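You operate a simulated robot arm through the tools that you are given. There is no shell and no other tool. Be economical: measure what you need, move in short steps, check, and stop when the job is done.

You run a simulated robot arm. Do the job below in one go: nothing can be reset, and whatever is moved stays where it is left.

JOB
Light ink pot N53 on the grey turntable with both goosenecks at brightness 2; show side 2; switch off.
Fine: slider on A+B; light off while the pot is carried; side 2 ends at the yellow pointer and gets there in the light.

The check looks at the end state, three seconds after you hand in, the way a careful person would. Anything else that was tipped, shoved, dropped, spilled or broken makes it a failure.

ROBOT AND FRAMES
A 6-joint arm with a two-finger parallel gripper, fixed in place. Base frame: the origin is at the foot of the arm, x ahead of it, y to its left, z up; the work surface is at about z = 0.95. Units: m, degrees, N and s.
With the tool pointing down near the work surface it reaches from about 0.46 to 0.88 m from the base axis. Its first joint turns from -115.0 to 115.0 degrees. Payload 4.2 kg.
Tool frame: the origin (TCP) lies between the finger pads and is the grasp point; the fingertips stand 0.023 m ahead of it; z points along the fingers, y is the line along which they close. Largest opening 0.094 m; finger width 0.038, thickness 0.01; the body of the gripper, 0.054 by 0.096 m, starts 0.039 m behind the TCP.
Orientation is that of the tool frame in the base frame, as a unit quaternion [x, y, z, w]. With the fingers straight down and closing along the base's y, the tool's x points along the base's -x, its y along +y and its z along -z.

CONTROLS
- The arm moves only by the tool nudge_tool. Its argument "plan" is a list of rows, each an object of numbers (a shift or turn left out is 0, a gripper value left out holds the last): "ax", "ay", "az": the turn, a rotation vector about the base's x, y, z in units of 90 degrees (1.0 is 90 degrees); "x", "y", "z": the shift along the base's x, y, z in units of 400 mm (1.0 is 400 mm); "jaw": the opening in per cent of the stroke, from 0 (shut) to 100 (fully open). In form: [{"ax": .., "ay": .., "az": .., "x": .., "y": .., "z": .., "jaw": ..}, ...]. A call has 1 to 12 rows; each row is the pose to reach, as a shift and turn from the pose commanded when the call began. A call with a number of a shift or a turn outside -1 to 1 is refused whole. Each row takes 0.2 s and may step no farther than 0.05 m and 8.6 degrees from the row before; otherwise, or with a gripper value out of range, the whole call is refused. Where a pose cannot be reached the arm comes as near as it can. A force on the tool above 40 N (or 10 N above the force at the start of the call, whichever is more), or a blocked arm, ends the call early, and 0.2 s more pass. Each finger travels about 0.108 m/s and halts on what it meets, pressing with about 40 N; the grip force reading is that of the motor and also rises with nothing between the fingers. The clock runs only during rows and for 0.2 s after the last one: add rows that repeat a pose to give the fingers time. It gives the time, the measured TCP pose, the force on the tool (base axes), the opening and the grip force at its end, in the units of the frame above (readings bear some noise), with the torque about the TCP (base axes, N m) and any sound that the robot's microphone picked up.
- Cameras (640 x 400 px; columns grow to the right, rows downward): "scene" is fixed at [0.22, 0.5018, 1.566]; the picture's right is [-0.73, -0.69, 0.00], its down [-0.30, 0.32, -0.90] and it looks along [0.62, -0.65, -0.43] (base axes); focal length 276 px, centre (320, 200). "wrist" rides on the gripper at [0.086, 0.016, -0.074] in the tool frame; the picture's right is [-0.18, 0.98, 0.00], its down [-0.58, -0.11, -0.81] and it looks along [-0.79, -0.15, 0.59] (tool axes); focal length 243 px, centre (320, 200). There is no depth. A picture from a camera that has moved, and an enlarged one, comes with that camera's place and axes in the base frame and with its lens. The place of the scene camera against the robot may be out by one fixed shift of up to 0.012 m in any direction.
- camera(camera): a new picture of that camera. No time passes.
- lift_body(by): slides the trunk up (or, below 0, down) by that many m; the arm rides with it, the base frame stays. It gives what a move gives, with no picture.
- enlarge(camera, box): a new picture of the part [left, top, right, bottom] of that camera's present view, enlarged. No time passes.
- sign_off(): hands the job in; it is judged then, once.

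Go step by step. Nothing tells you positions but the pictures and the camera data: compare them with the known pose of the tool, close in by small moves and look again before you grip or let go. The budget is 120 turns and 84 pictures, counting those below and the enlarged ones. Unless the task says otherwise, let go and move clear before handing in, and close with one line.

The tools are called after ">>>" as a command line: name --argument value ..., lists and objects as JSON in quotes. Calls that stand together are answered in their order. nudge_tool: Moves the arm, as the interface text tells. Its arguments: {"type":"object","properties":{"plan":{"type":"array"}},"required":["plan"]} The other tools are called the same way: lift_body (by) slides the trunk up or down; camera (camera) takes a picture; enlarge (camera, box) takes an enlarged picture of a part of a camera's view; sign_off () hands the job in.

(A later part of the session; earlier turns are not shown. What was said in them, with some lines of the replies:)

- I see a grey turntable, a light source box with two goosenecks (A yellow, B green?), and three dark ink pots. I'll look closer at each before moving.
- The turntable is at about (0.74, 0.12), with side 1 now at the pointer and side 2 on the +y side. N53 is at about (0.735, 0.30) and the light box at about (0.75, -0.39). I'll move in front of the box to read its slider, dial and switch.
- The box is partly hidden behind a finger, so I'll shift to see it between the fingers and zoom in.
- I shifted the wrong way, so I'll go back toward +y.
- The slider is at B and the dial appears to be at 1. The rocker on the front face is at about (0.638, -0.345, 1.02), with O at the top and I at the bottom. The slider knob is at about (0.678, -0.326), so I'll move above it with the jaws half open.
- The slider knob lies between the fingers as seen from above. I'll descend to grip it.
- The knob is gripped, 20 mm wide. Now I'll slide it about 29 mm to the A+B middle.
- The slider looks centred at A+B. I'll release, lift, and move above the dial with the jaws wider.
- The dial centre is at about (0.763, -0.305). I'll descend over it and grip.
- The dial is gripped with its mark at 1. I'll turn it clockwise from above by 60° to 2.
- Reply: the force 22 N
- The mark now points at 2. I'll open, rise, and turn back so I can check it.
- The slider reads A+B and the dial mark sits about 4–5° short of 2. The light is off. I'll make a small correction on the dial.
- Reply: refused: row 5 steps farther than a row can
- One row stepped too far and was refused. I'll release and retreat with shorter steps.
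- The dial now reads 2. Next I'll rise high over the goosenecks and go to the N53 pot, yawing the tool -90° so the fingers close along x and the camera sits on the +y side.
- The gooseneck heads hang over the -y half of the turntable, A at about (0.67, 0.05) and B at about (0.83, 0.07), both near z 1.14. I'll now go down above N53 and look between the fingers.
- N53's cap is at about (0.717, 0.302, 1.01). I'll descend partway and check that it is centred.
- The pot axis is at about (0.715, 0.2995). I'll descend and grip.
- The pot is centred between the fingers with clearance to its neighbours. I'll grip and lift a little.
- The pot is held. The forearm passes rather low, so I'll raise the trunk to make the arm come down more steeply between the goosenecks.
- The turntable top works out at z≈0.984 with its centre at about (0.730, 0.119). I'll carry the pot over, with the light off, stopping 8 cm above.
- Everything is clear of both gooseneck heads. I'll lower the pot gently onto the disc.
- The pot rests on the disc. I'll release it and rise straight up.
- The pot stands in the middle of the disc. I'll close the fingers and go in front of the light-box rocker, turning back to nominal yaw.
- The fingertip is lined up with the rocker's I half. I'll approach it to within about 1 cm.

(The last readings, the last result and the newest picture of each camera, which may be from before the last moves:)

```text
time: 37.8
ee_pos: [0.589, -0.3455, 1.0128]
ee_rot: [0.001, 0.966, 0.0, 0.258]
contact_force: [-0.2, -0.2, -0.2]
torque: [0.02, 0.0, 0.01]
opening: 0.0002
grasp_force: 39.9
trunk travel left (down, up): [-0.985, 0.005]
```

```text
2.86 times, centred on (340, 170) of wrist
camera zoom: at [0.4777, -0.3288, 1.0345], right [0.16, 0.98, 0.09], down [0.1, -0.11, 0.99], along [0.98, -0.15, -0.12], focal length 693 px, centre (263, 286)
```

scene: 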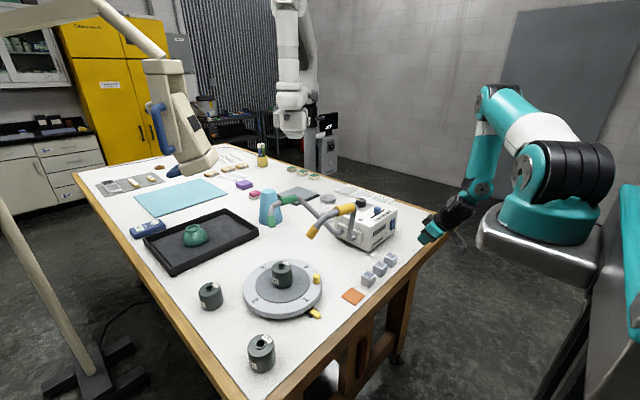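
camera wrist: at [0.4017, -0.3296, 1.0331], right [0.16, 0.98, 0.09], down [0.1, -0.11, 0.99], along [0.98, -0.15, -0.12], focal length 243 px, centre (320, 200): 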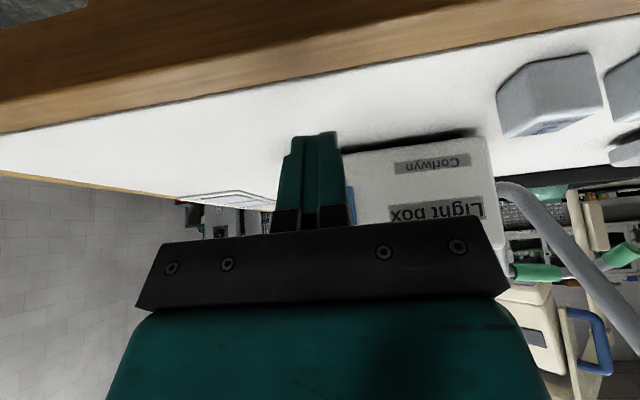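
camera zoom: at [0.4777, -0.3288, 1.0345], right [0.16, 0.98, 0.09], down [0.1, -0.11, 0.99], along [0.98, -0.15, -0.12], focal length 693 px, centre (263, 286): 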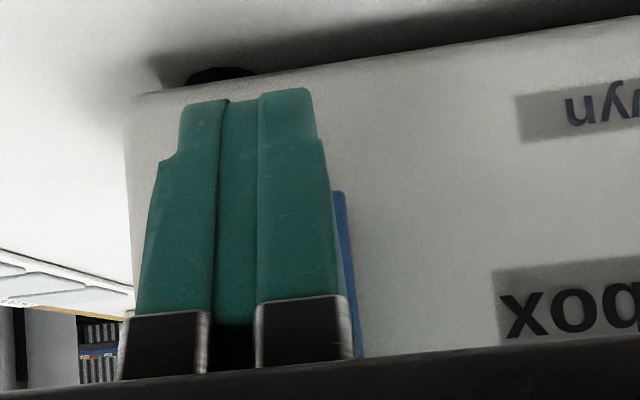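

The tip is about 1 cm off the rocker's I half. I'll push gently in small steps.

>>> nudge_tool --plan '[{"x": 0.015, "z": 0.005}, {"x": 0.022, "z": 0.005}, {"x": 0.029, "z": 0.005}, {"x": 0.035, "z": 0.005}]'

>>> enlarge --camera "scene" --box '[220, 170, 460, 330]'

```text
time: 38.8
ee_pos: [0.604, -0.3438, 1.0145]
ee_rot: [-0.001, 0.966, 0.0, 0.259]
contact_force: [0.5, 0.5, -0.5]
torque: [0.0, -0.01, 0.01]
opening: 0.0
grasp_force: 40.0
trunk travel left (down, up): [-0.985, 0.005]
```

```text
2.50 times, centred on (340, 250) of scene
camera zoom: at [0.22, 0.5018, 1.566], right [-0.73, -0.69, 0.0], down [-0.3, 0.32, -0.9], along [0.62, -0.65, -0.43], focal length 690 px, centre (270, 75)
```

zoom: 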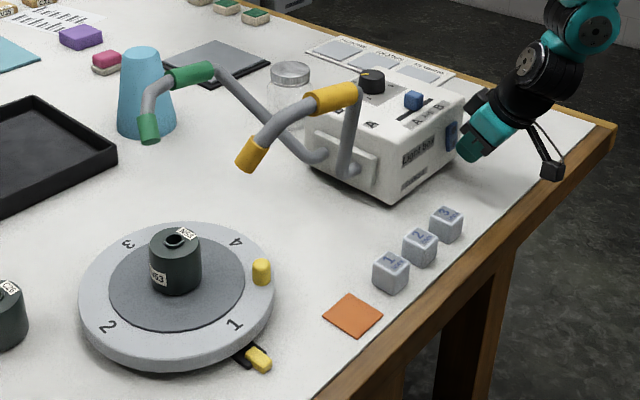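

No contact yet, so I'll continue in small steps.

>>> nudge_tool --plan '[{"x": 0.006}, {"x": 0.012}, {"x": 0.018}]'

```text
time: 39.6
ee_pos: [0.6111, -0.3438, 1.0148]
ee_rot: [0.0, 0.966, 0.001, 0.258]
contact_force: [-3.8, 0.0, 1.3]
torque: [0.06, 0.02, -0.01]
opening: 0.0
grasp_force: 40.0
trunk travel left (down, up): [-0.985, 0.005]
```

>>> nudge_tool --plan '[{"x": 0.005}, {"x": 0.01}]'

>>> enlarge --camera "scene" --box '[220, 170, 460, 330]'

```text
time: 40.2
ee_pos: [0.6103, -0.3422, 1.0147]
ee_rot: [0.002, 0.967, 0.001, 0.256]
contact_force: [-31.7, -2.5, 2.7]
torque: [0.03, 0.3, -0.1]
opening: 0.0002
grasp_force: 40.6
trunk travel left (down, up): [-0.985, 0.005]
```

```text
2.50 times, centred on (340, 250) of scene
camera zoom: at [0.22, 0.5018, 1.566], right [-0.73, -0.69, 0.0], down [-0.3, 0.32, -0.9], along [0.62, -0.65, -0.43], focal length 690 px, centre (270, 75)
```

zoom: 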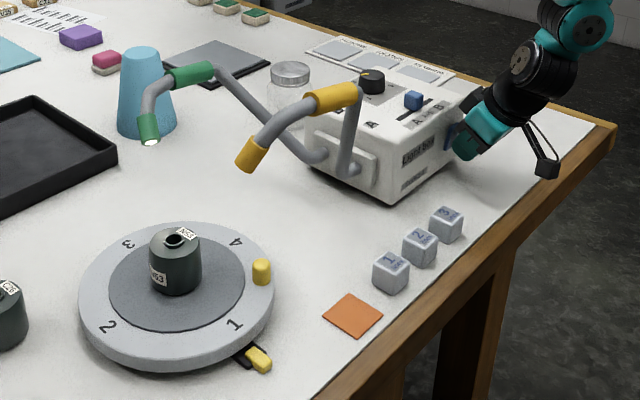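

The green head now glows, so the light is on. I'll back off and look at the heads and the pot.

>>> nudge_tool --plan '[{"x": -0.05}, {"x": -0.15}, {"x": -0.25}]'

>>> enlarge --camera "scene" --box '[220, 200, 340, 330]'

>>> enlarge --camera "scene" --box '[330, 180, 450, 260]'

```text
time: 41.0
ee_pos: [0.5159, -0.3432, 1.0135]
ee_rot: [0.0, 0.966, 0.0, 0.258]
contact_force: [0.9, 0.2, 0.1]
torque: [-0.01, 0.0, 0.0]
opening: 0.0
grasp_force: 39.8
trunk travel left (down, up): [-0.985, 0.005]
```

```text
3.08 times, centred on (280, 265) of scene
camera zoom: at [0.22, 0.5018, 1.566], right [-0.73, -0.69, 0.0], down [-0.3, 0.32, -0.9], along [0.62, -0.65, -0.43], focal length 849 px, centre (443, 0)
```

zoom: 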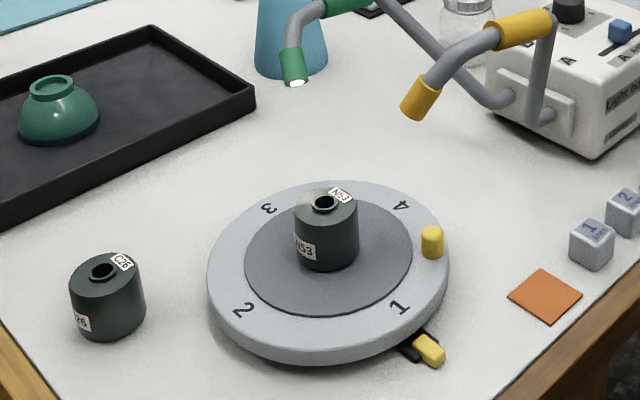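

```text
5.00 times, centred on (390, 220) of scene
camera zoom: at [0.22, 0.5018, 1.566], right [-0.73, -0.69, 0.0], down [-0.3, 0.32, -0.9], along [0.62, -0.65, -0.43], focal length 1380 px, centre (-30, 100)
```

zoom: 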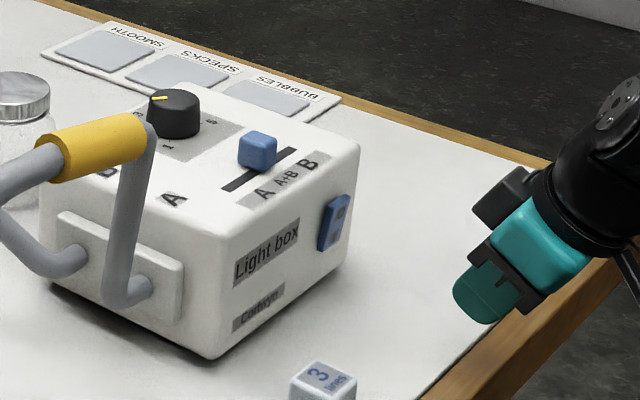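

The light is on, with the slider at A+B and the dial at 2. I'll return above the pot the same way, untilting and then yawing -90° with the jaws opening.

>>> nudge_tool --plan '[{"z": 0.1}, {"z": 0.2, "ay": 0.037, "y": 0.02}, {"z": 0.3, "ay": 0.074, "y": 0.04}, {"z": 0.4, "ay": 0.111, "y": 0.06}, {"z": 0.5, "ay": 0.148, "y": 0.08}, {"z": 0.6, "ay": 0.185, "y": 0.1}, {"z": 0.7, "ay": 0.222, "y": 0.13}, {"z": 0.8, "ay": 0.259, "y": 0.15}, {"z": 0.9, "ay": 0.296, "y": 0.18}, {"z": 0.95, "ay": 0.333, "y": 0.195}]'

>>> nudge_tool --plan '[{"x": 0.045, "y": 0.08, "az": -0.083, "jaw": 95}, {"x": 0.09, "y": 0.16, "az": -0.167}, {"x": 0.135, "y": 0.24, "az": -0.25}, {"x": 0.18, "y": 0.32, "az": -0.333}, {"x": 0.225, "y": 0.4, "az": -0.417}, {"x": 0.27, "y": 0.48, "az": -0.5}, {"x": 0.315, "y": 0.56, "az": -0.583}, {"x": 0.36, "y": 0.64, "az": -0.667}, {"x": 0.405, "y": 0.72, "az": -0.75}, {"x": 0.45, "y": 0.8, "az": -0.833}, {"x": 0.495, "y": 0.88, "az": -0.917}, {"x": 0.54, "y": 0.96, "az": -1.0}]'

>>> camera --camera "wrist"

```text
time: 43.2
ee_pos: [0.5142, -0.2643, 1.3979]
ee_rot: [-0.001, 1.0, 0.0, 0.0]
contact_force: [-0.3, -0.2, -0.8]
torque: [-0.01, 0.0, -0.01]
opening: 0.0
grasp_force: 39.9
trunk travel left (down, up): [-0.985, 0.005]
```

```text
time: 45.8
ee_pos: [0.7313, 0.119, 1.394]
ee_rot: [0.708, 0.706, 0.0, 0.0]
contact_force: [-0.5, 0.1, 0.1]
torque: [0.04, 0.0, 0.01]
opening: 0.0894
grasp_force: 0.1
trunk travel left (down, up): [-0.985, 0.005]
```

```text
37 pictures are left
camera wrist: at [0.7478, 0.2051, 1.4697], right [0.98, -0.19, 0.0], down [-0.11, -0.58, 0.81], along [-0.15, -0.79, -0.59], focal length 243 px, centre (320, 200)
```

wrist: 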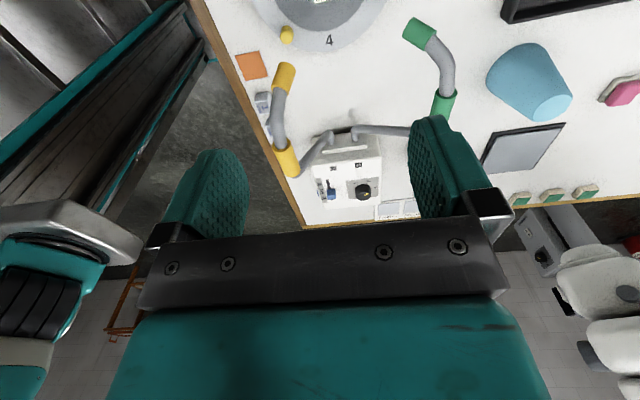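

I'm at the same pose from which I released. I'll descend straight down and grip the pot again.

>>> nudge_tool --plan '[{"z": -0.12}, {"z": -0.24}, {"z": -0.36}, {"z": -0.48}, {"z": -0.6}, {"z": -0.72}, {"z": -0.82}, {"z": -0.9}, {"z": -0.938}, {"z": -0.938, "jaw": 50}, {"z": -0.938, "jaw": 50}]'

>>> camera --camera "wrist"

```text
time: 48.2
ee_pos: [0.7302, 0.1187, 1.0195]
ee_rot: [0.707, 0.707, 0.0, 0.0]
contact_force: [0.8, 0.2, 1.1]
torque: [0.04, 0.01, 0.01]
opening: 0.0594
grasp_force: 40.5
trunk travel left (down, up): [-0.985, 0.005]
```

```text
36 pictures are left
camera wrist: at [0.7472, 0.2051, 1.0943], right [0.98, -0.18, 0.0], down [-0.11, -0.58, 0.81], along [-0.15, -0.79, -0.59], focal length 243 px, centre (320, 200)
```

wrist: 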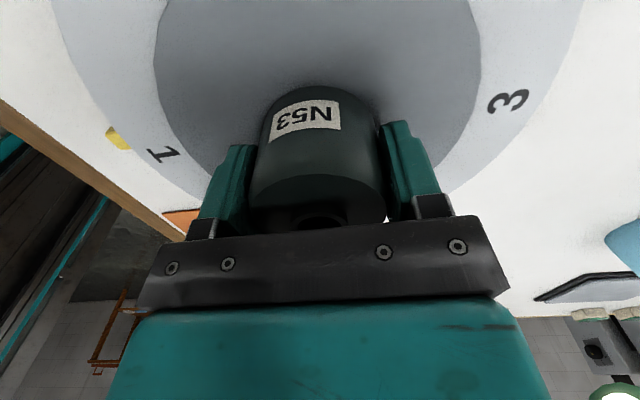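

The pot is gripped. I'll press lightly and test whether the table follows a small counter-clockwise turn.

>>> nudge_tool --plan '[{"z": -0.006}, {"z": -0.006, "az": 0.08}, {"z": -0.006, "az": 0.16}, {"z": -0.006, "az": 0.16}]'

>>> enlarge --camera "scene" --box '[220, 230, 340, 330]'

```text
time: 49.2
ee_pos: [0.7302, 0.1193, 1.0192]
ee_rot: [0.613, 0.79, 0.002, 0.001]
contact_force: [-2.5, -2.8, 28.8]
torque: [-0.18, 0.77, 0.05]
opening: 0.0593
grasp_force: 39.3
trunk travel left (down, up): [-0.985, 0.005]
```

```text
4.00 times, centred on (280, 280) of scene
camera zoom: at [0.22, 0.5018, 1.566], right [-0.73, -0.69, 0.0], down [-0.3, 0.32, -0.9], along [0.62, -0.65, -0.43], focal length 1104 px, centre (480, -120)
```

zoom: 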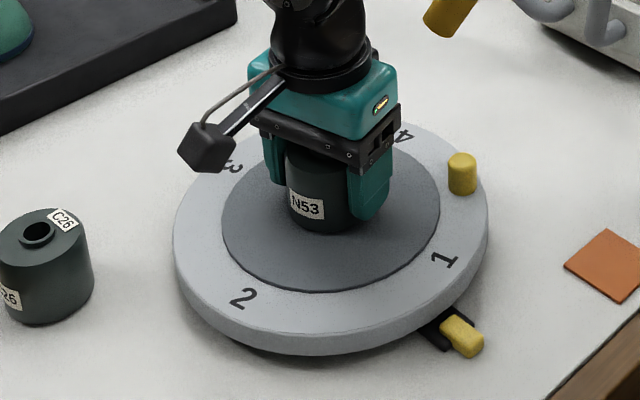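

The table follows the pot and side 2 is moving toward the pointer. I'll continue for the remaining ~75°.

>>> nudge_tool --plan '[{"z": 0.002, "az": 0.07}, {"z": 0.002, "az": 0.15}, {"z": 0.002, "az": 0.23}, {"z": 0.002, "az": 0.31}, {"z": 0.002, "az": 0.39}, {"z": 0.002, "az": 0.47}, {"z": 0.002, "az": 0.55}, {"z": 0.002, "az": 0.63}, {"z": 0.002, "az": 0.71}, {"z": 0.002, "az": 0.79}, {"z": 0.002, "az": 0.84}, {"z": 0.002, "az": 0.84}]'

>>> enlarge --camera "scene" --box '[220, 230, 340, 330]'

>>> camera --camera "wrist"

```text
time: 51.8
ee_pos: [0.7318, 0.1193, 1.0189]
ee_rot: [-0.001, 1.0, -0.001, 0.001]
contact_force: [4.6, 10.2, 22.6]
torque: [0.31, 0.01, 0.03]
opening: 0.0591
grasp_force: 39.9
trunk travel left (down, up): [-0.985, 0.005]
```

```text
4.00 times, centred on (280, 280) of scene
camera zoom: at [0.22, 0.5018, 1.566], right [-0.73, -0.69, 0.0], down [-0.3, 0.32, -0.9], along [0.62, -0.65, -0.43], focal length 1104 px, centre (480, -120)
```

zoom: 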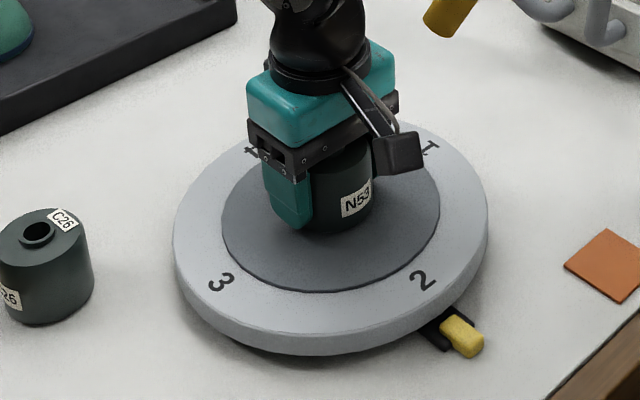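

```text
33 pictures are left
camera wrist: at [0.6444, 0.136, 1.0931], right [0.18, 0.98, 0.0], down [0.58, -0.11, 0.81], along [0.79, -0.15, -0.59], focal length 243 px, centre (320, 200)
```

wrist: 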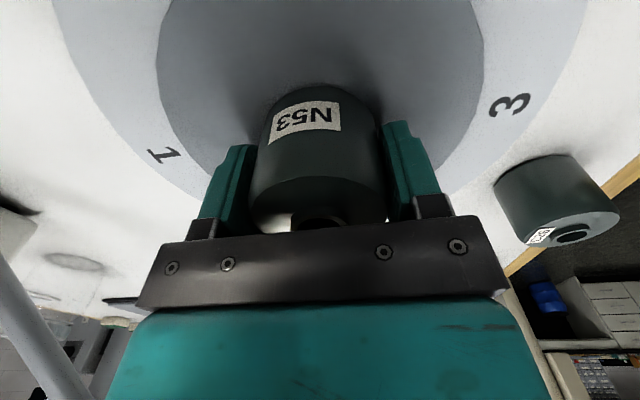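

The table turned a full 90° with the pot and side 2 is at the yellow pointer. I'll release and rise straight up.

>>> nudge_tool --plan '[{"z": 0.005}, {"z": 0.005, "jaw": 95}, {"z": 0.005, "jaw": 95}, {"z": 0.05}, {"z": 0.12}, {"z": 0.22}, {"z": 0.34}, {"z": 0.46}, {"z": 0.58}, {"z": 0.7}, {"z": 0.82}, {"z": 0.94}]'

>>> enlarge --camera "scene" --box '[210, 180, 350, 330]'

>>> camera --camera "wrist"

```text
time: 54.4
ee_pos: [0.7338, 0.121, 1.3918]
ee_rot: [0.0, 1.0, 0.0, 0.0]
contact_force: [0.1, -0.3, 0.2]
torque: [0.0, 0.02, 0.01]
opening: 0.0894
grasp_force: 0.1
trunk travel left (down, up): [-0.985, 0.005]
```

```text
2.67 times, centred on (280, 255) of scene
camera zoom: at [0.22, 0.5018, 1.566], right [-0.73, -0.69, 0.0], down [-0.3, 0.32, -0.9], along [0.62, -0.65, -0.43], focal length 736 px, centre (427, 53)
```

zoom: 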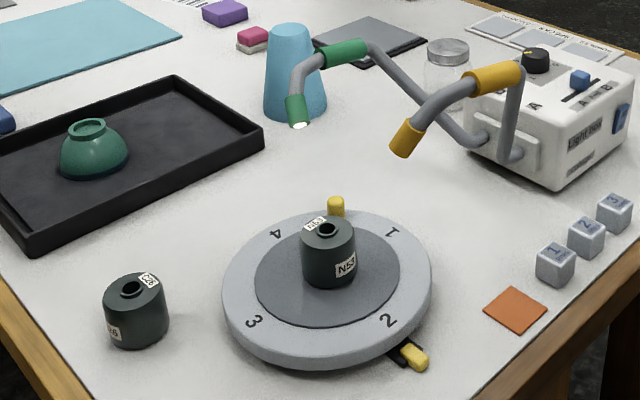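

```text
31 pictures are left
camera wrist: at [0.6472, 0.1371, 1.4667], right [0.18, 0.98, 0.0], down [0.58, -0.11, 0.81], along [0.79, -0.15, -0.59], focal length 243 px, centre (320, 200)
```

wrist: 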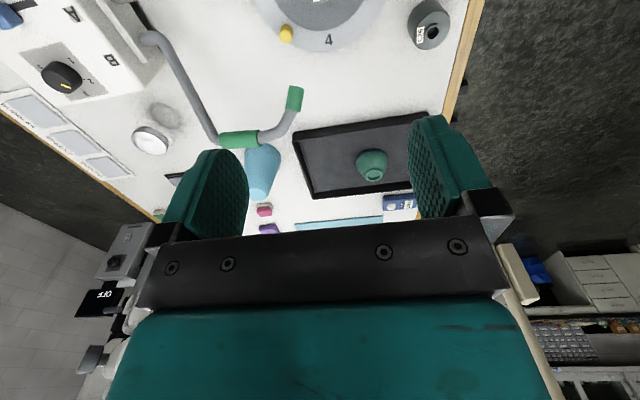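

Side 2 is at the pointer with the pot centred. Now I'll go back to the rocker to press its O half.

>>> nudge_tool --plan '[{"x": -0.045, "y": -0.08, "jaw": 0}, {"x": -0.09, "y": -0.16}, {"x": -0.135, "y": -0.24}, {"x": -0.18, "y": -0.32}, {"x": -0.225, "y": -0.4}, {"x": -0.27, "y": -0.48}, {"x": -0.315, "y": -0.56}, {"x": -0.36, "y": -0.64}, {"x": -0.405, "y": -0.72}, {"x": -0.45, "y": -0.8}, {"x": -0.495, "y": -0.88}, {"x": -0.54, "y": -0.96}]'

>>> nudge_tool --plan '[{"y": -0.0225, "z": -0.1, "ay": -0.037}, {"y": -0.045, "z": -0.2, "ay": -0.074}, {"y": -0.0675, "z": -0.3, "ay": -0.111}, {"y": -0.09, "z": -0.4, "ay": -0.148}, {"y": -0.1125, "z": -0.5, "ay": -0.185}, {"y": -0.135, "z": -0.6, "ay": -0.222}, {"y": -0.158, "z": -0.7, "ay": -0.259}, {"y": -0.18, "z": -0.8, "ay": -0.296}, {"y": -0.2025, "z": -0.883, "ay": -0.333}, {"x": 0.1, "y": -0.2025, "z": -0.883, "ay": -0.333}, {"x": 0.18, "y": -0.2025, "z": -0.883, "ay": -0.333}]'

>>> enlarge --camera "scene" --box '[340, 180, 460, 280]'

```text
time: 57.0
ee_pos: [0.5178, -0.2633, 1.3929]
ee_rot: [0.0, 1.0, 0.0, 0.0]
contact_force: [0.8, 0.9, 0.1]
torque: [0.01, 0.02, -0.02]
opening: 0.0002
grasp_force: 40.1
trunk travel left (down, up): [-0.985, 0.005]
```

```text
time: 59.4
ee_pos: [0.5854, -0.3468, 1.0413]
ee_rot: [0.001, 0.966, -0.001, 0.258]
contact_force: [-0.4, -0.3, 0.4]
torque: [0.03, 0.01, 0.02]
opening: 0.0
grasp_force: 39.8
trunk travel left (down, up): [-0.985, 0.005]
```

```text
4.00 times, centred on (400, 230) of scene
camera zoom: at [0.22, 0.5018, 1.566], right [-0.73, -0.69, 0.0], down [-0.3, 0.32, -0.9], along [0.62, -0.65, -0.43], focal length 1104 px, centre (0, 80)
```

zoom: 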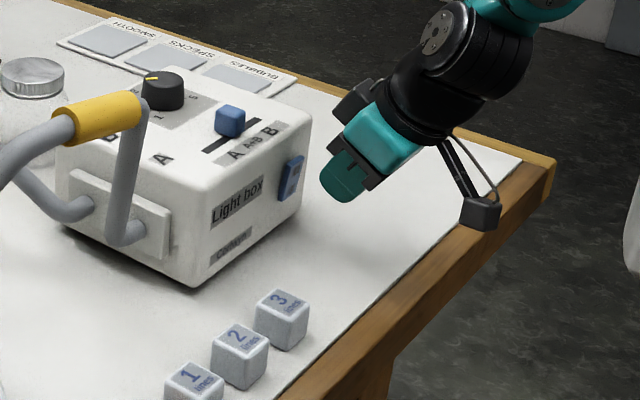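

The tip is facing the O half. I'll advance with small steps.

>>> nudge_tool --plan '[{"x": 0.025, "y": 0.004}, {"x": 0.045, "y": 0.004}, {"x": 0.055, "y": 0.004}, {"x": 0.062, "y": 0.004}, {"x": 0.067, "y": 0.004}]'

>>> enlarge --camera "scene" --box '[220, 170, 460, 330]'

```text
time: 60.6
ee_pos: [0.6106, -0.3432, 1.0399]
ee_rot: [0.0, 0.966, 0.001, 0.258]
contact_force: [-16.6, 1.3, 7.9]
torque: [-0.12, -0.02, 0.08]
opening: 0.0
grasp_force: 39.8
trunk travel left (down, up): [-0.985, 0.005]
```

```text
2.50 times, centred on (340, 250) of scene
camera zoom: at [0.22, 0.5018, 1.566], right [-0.73, -0.69, 0.0], down [-0.3, 0.32, -0.9], along [0.62, -0.65, -0.43], focal length 690 px, centre (270, 75)
```

zoom: 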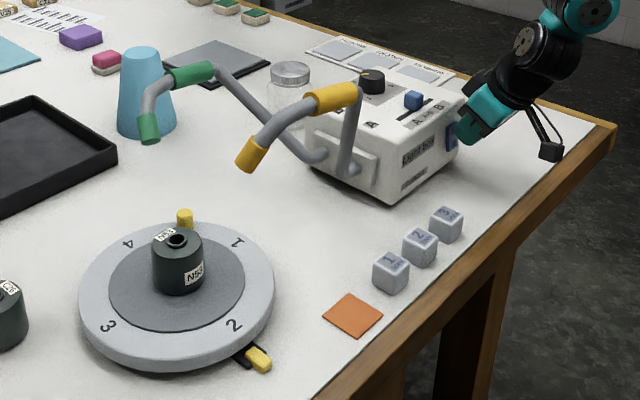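

The glow is gone, so the light is off. I'll back away, raise the arm, and check the rocker and the turntable.

>>> nudge_tool --plan '[{"x": -0.06}, {"x": -0.16}, {"x": -0.24, "z": 0.05}, {"x": -0.24, "z": 0.17, "ay": 0.05}, {"x": -0.24, "z": 0.29, "ay": 0.1}, {"x": -0.24, "z": 0.41, "ay": 0.15}, {"x": -0.24, "z": 0.53, "ay": 0.2}, {"x": -0.24, "z": 0.65, "ay": 0.26}, {"x": -0.24, "z": 0.72, "ay": 0.333}]'

>>> camera --camera "wrist"

>>> enlarge --camera "scene" --box '[220, 200, 340, 330]'

>>> enlarge --camera "scene" --box '[330, 180, 450, 260]'

```text
time: 62.6
ee_pos: [0.5182, -0.3439, 1.3299]
ee_rot: [0.001, 1.0, 0.0, -0.001]
contact_force: [-0.8, 0.3, 0.3]
torque: [0.01, 0.01, 0.01]
opening: 0.0
grasp_force: 39.8
trunk travel left (down, up): [-0.985, 0.005]
```

```text
28 pictures are left
camera wrist: at [0.432, -0.3278, 1.4043], right [0.19, 0.98, 0.0], down [0.58, -0.11, 0.81], along [0.79, -0.15, -0.59], focal length 243 px, centre (320, 200)
```

wrist: 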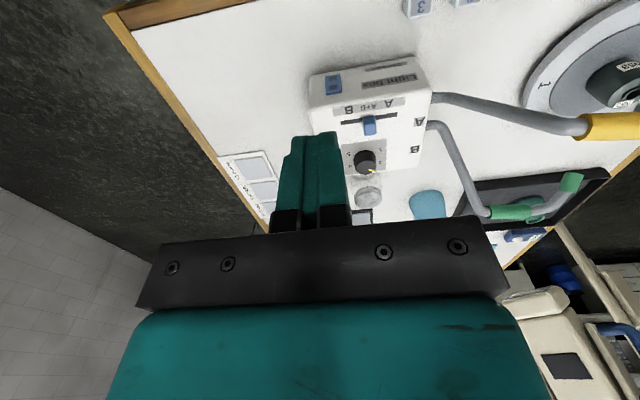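

```text
3.08 times, centred on (280, 265) of scene
camera zoom: at [0.22, 0.5018, 1.566], right [-0.73, -0.69, 0.0], down [-0.3, 0.32, -0.9], along [0.62, -0.65, -0.43], focal length 849 px, centre (443, 0)
```

zoom: 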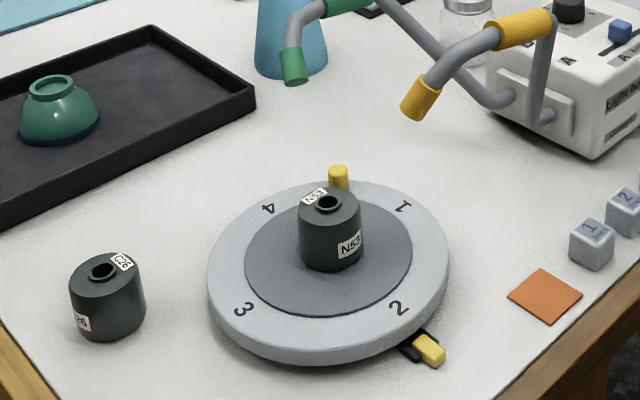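

```text
5.00 times, centred on (390, 220) of scene
camera zoom: at [0.22, 0.5018, 1.566], right [-0.73, -0.69, 0.0], down [-0.3, 0.32, -0.9], along [0.62, -0.65, -0.43], focal length 1380 px, centre (-30, 100)
```

zoom: 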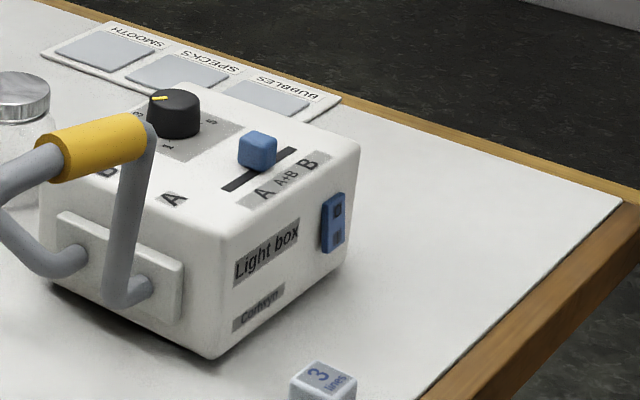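

The heads are dark, the rocker is back at O, and side 2 is at the pointer. I'll take one last look at the slider and dial.

>>> enlarge --camera "wrist" --box '[305, 55, 435, 185]'

```text
3.08 times, centred on (370, 120) of wrist
camera zoom: at [0.432, -0.3278, 1.4043], right [0.19, 0.98, 0.0], down [0.58, -0.11, 0.81], along [0.79, -0.15, -0.59], focal length 746 px, centre (166, 446)
```

zoom: 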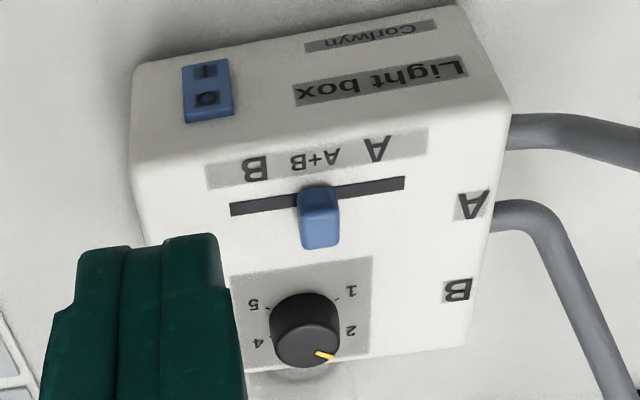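

>>> enlarge --camera "wrist" --box '[350, 138, 385, 180]'

```text
9.52 times, centred on (368, 159) of wrist
camera zoom: at [0.432, -0.3278, 1.4043], right [0.19, 0.98, 0.0], down [0.58, -0.11, 0.81], along [0.79, -0.15, -0.59], focal length 2311 px, centre (-132, 590)
```

zoom: 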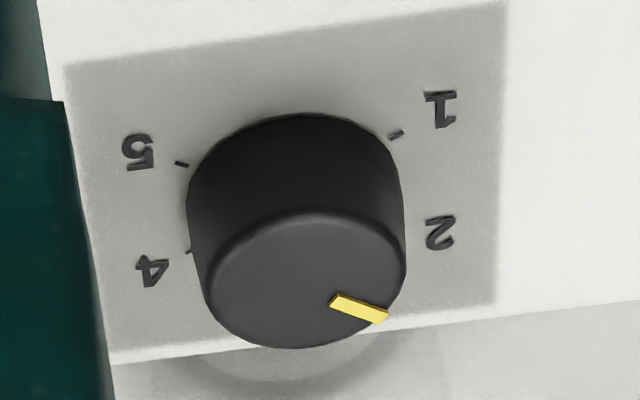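

The dial mark lines up with 2 and everything else is in place, with the arm clear. Handing in.

>>> sign_off

```text
The job is handed in.
```

Pot N53 is centred on the grey turntable with side 2 at the yellow pointer, turned there with the light on. The slider is on A+B, the dial on 2, and the light is now off. I saw the green gooseneck (B) glow but could not see the tip of the yellow one (A).
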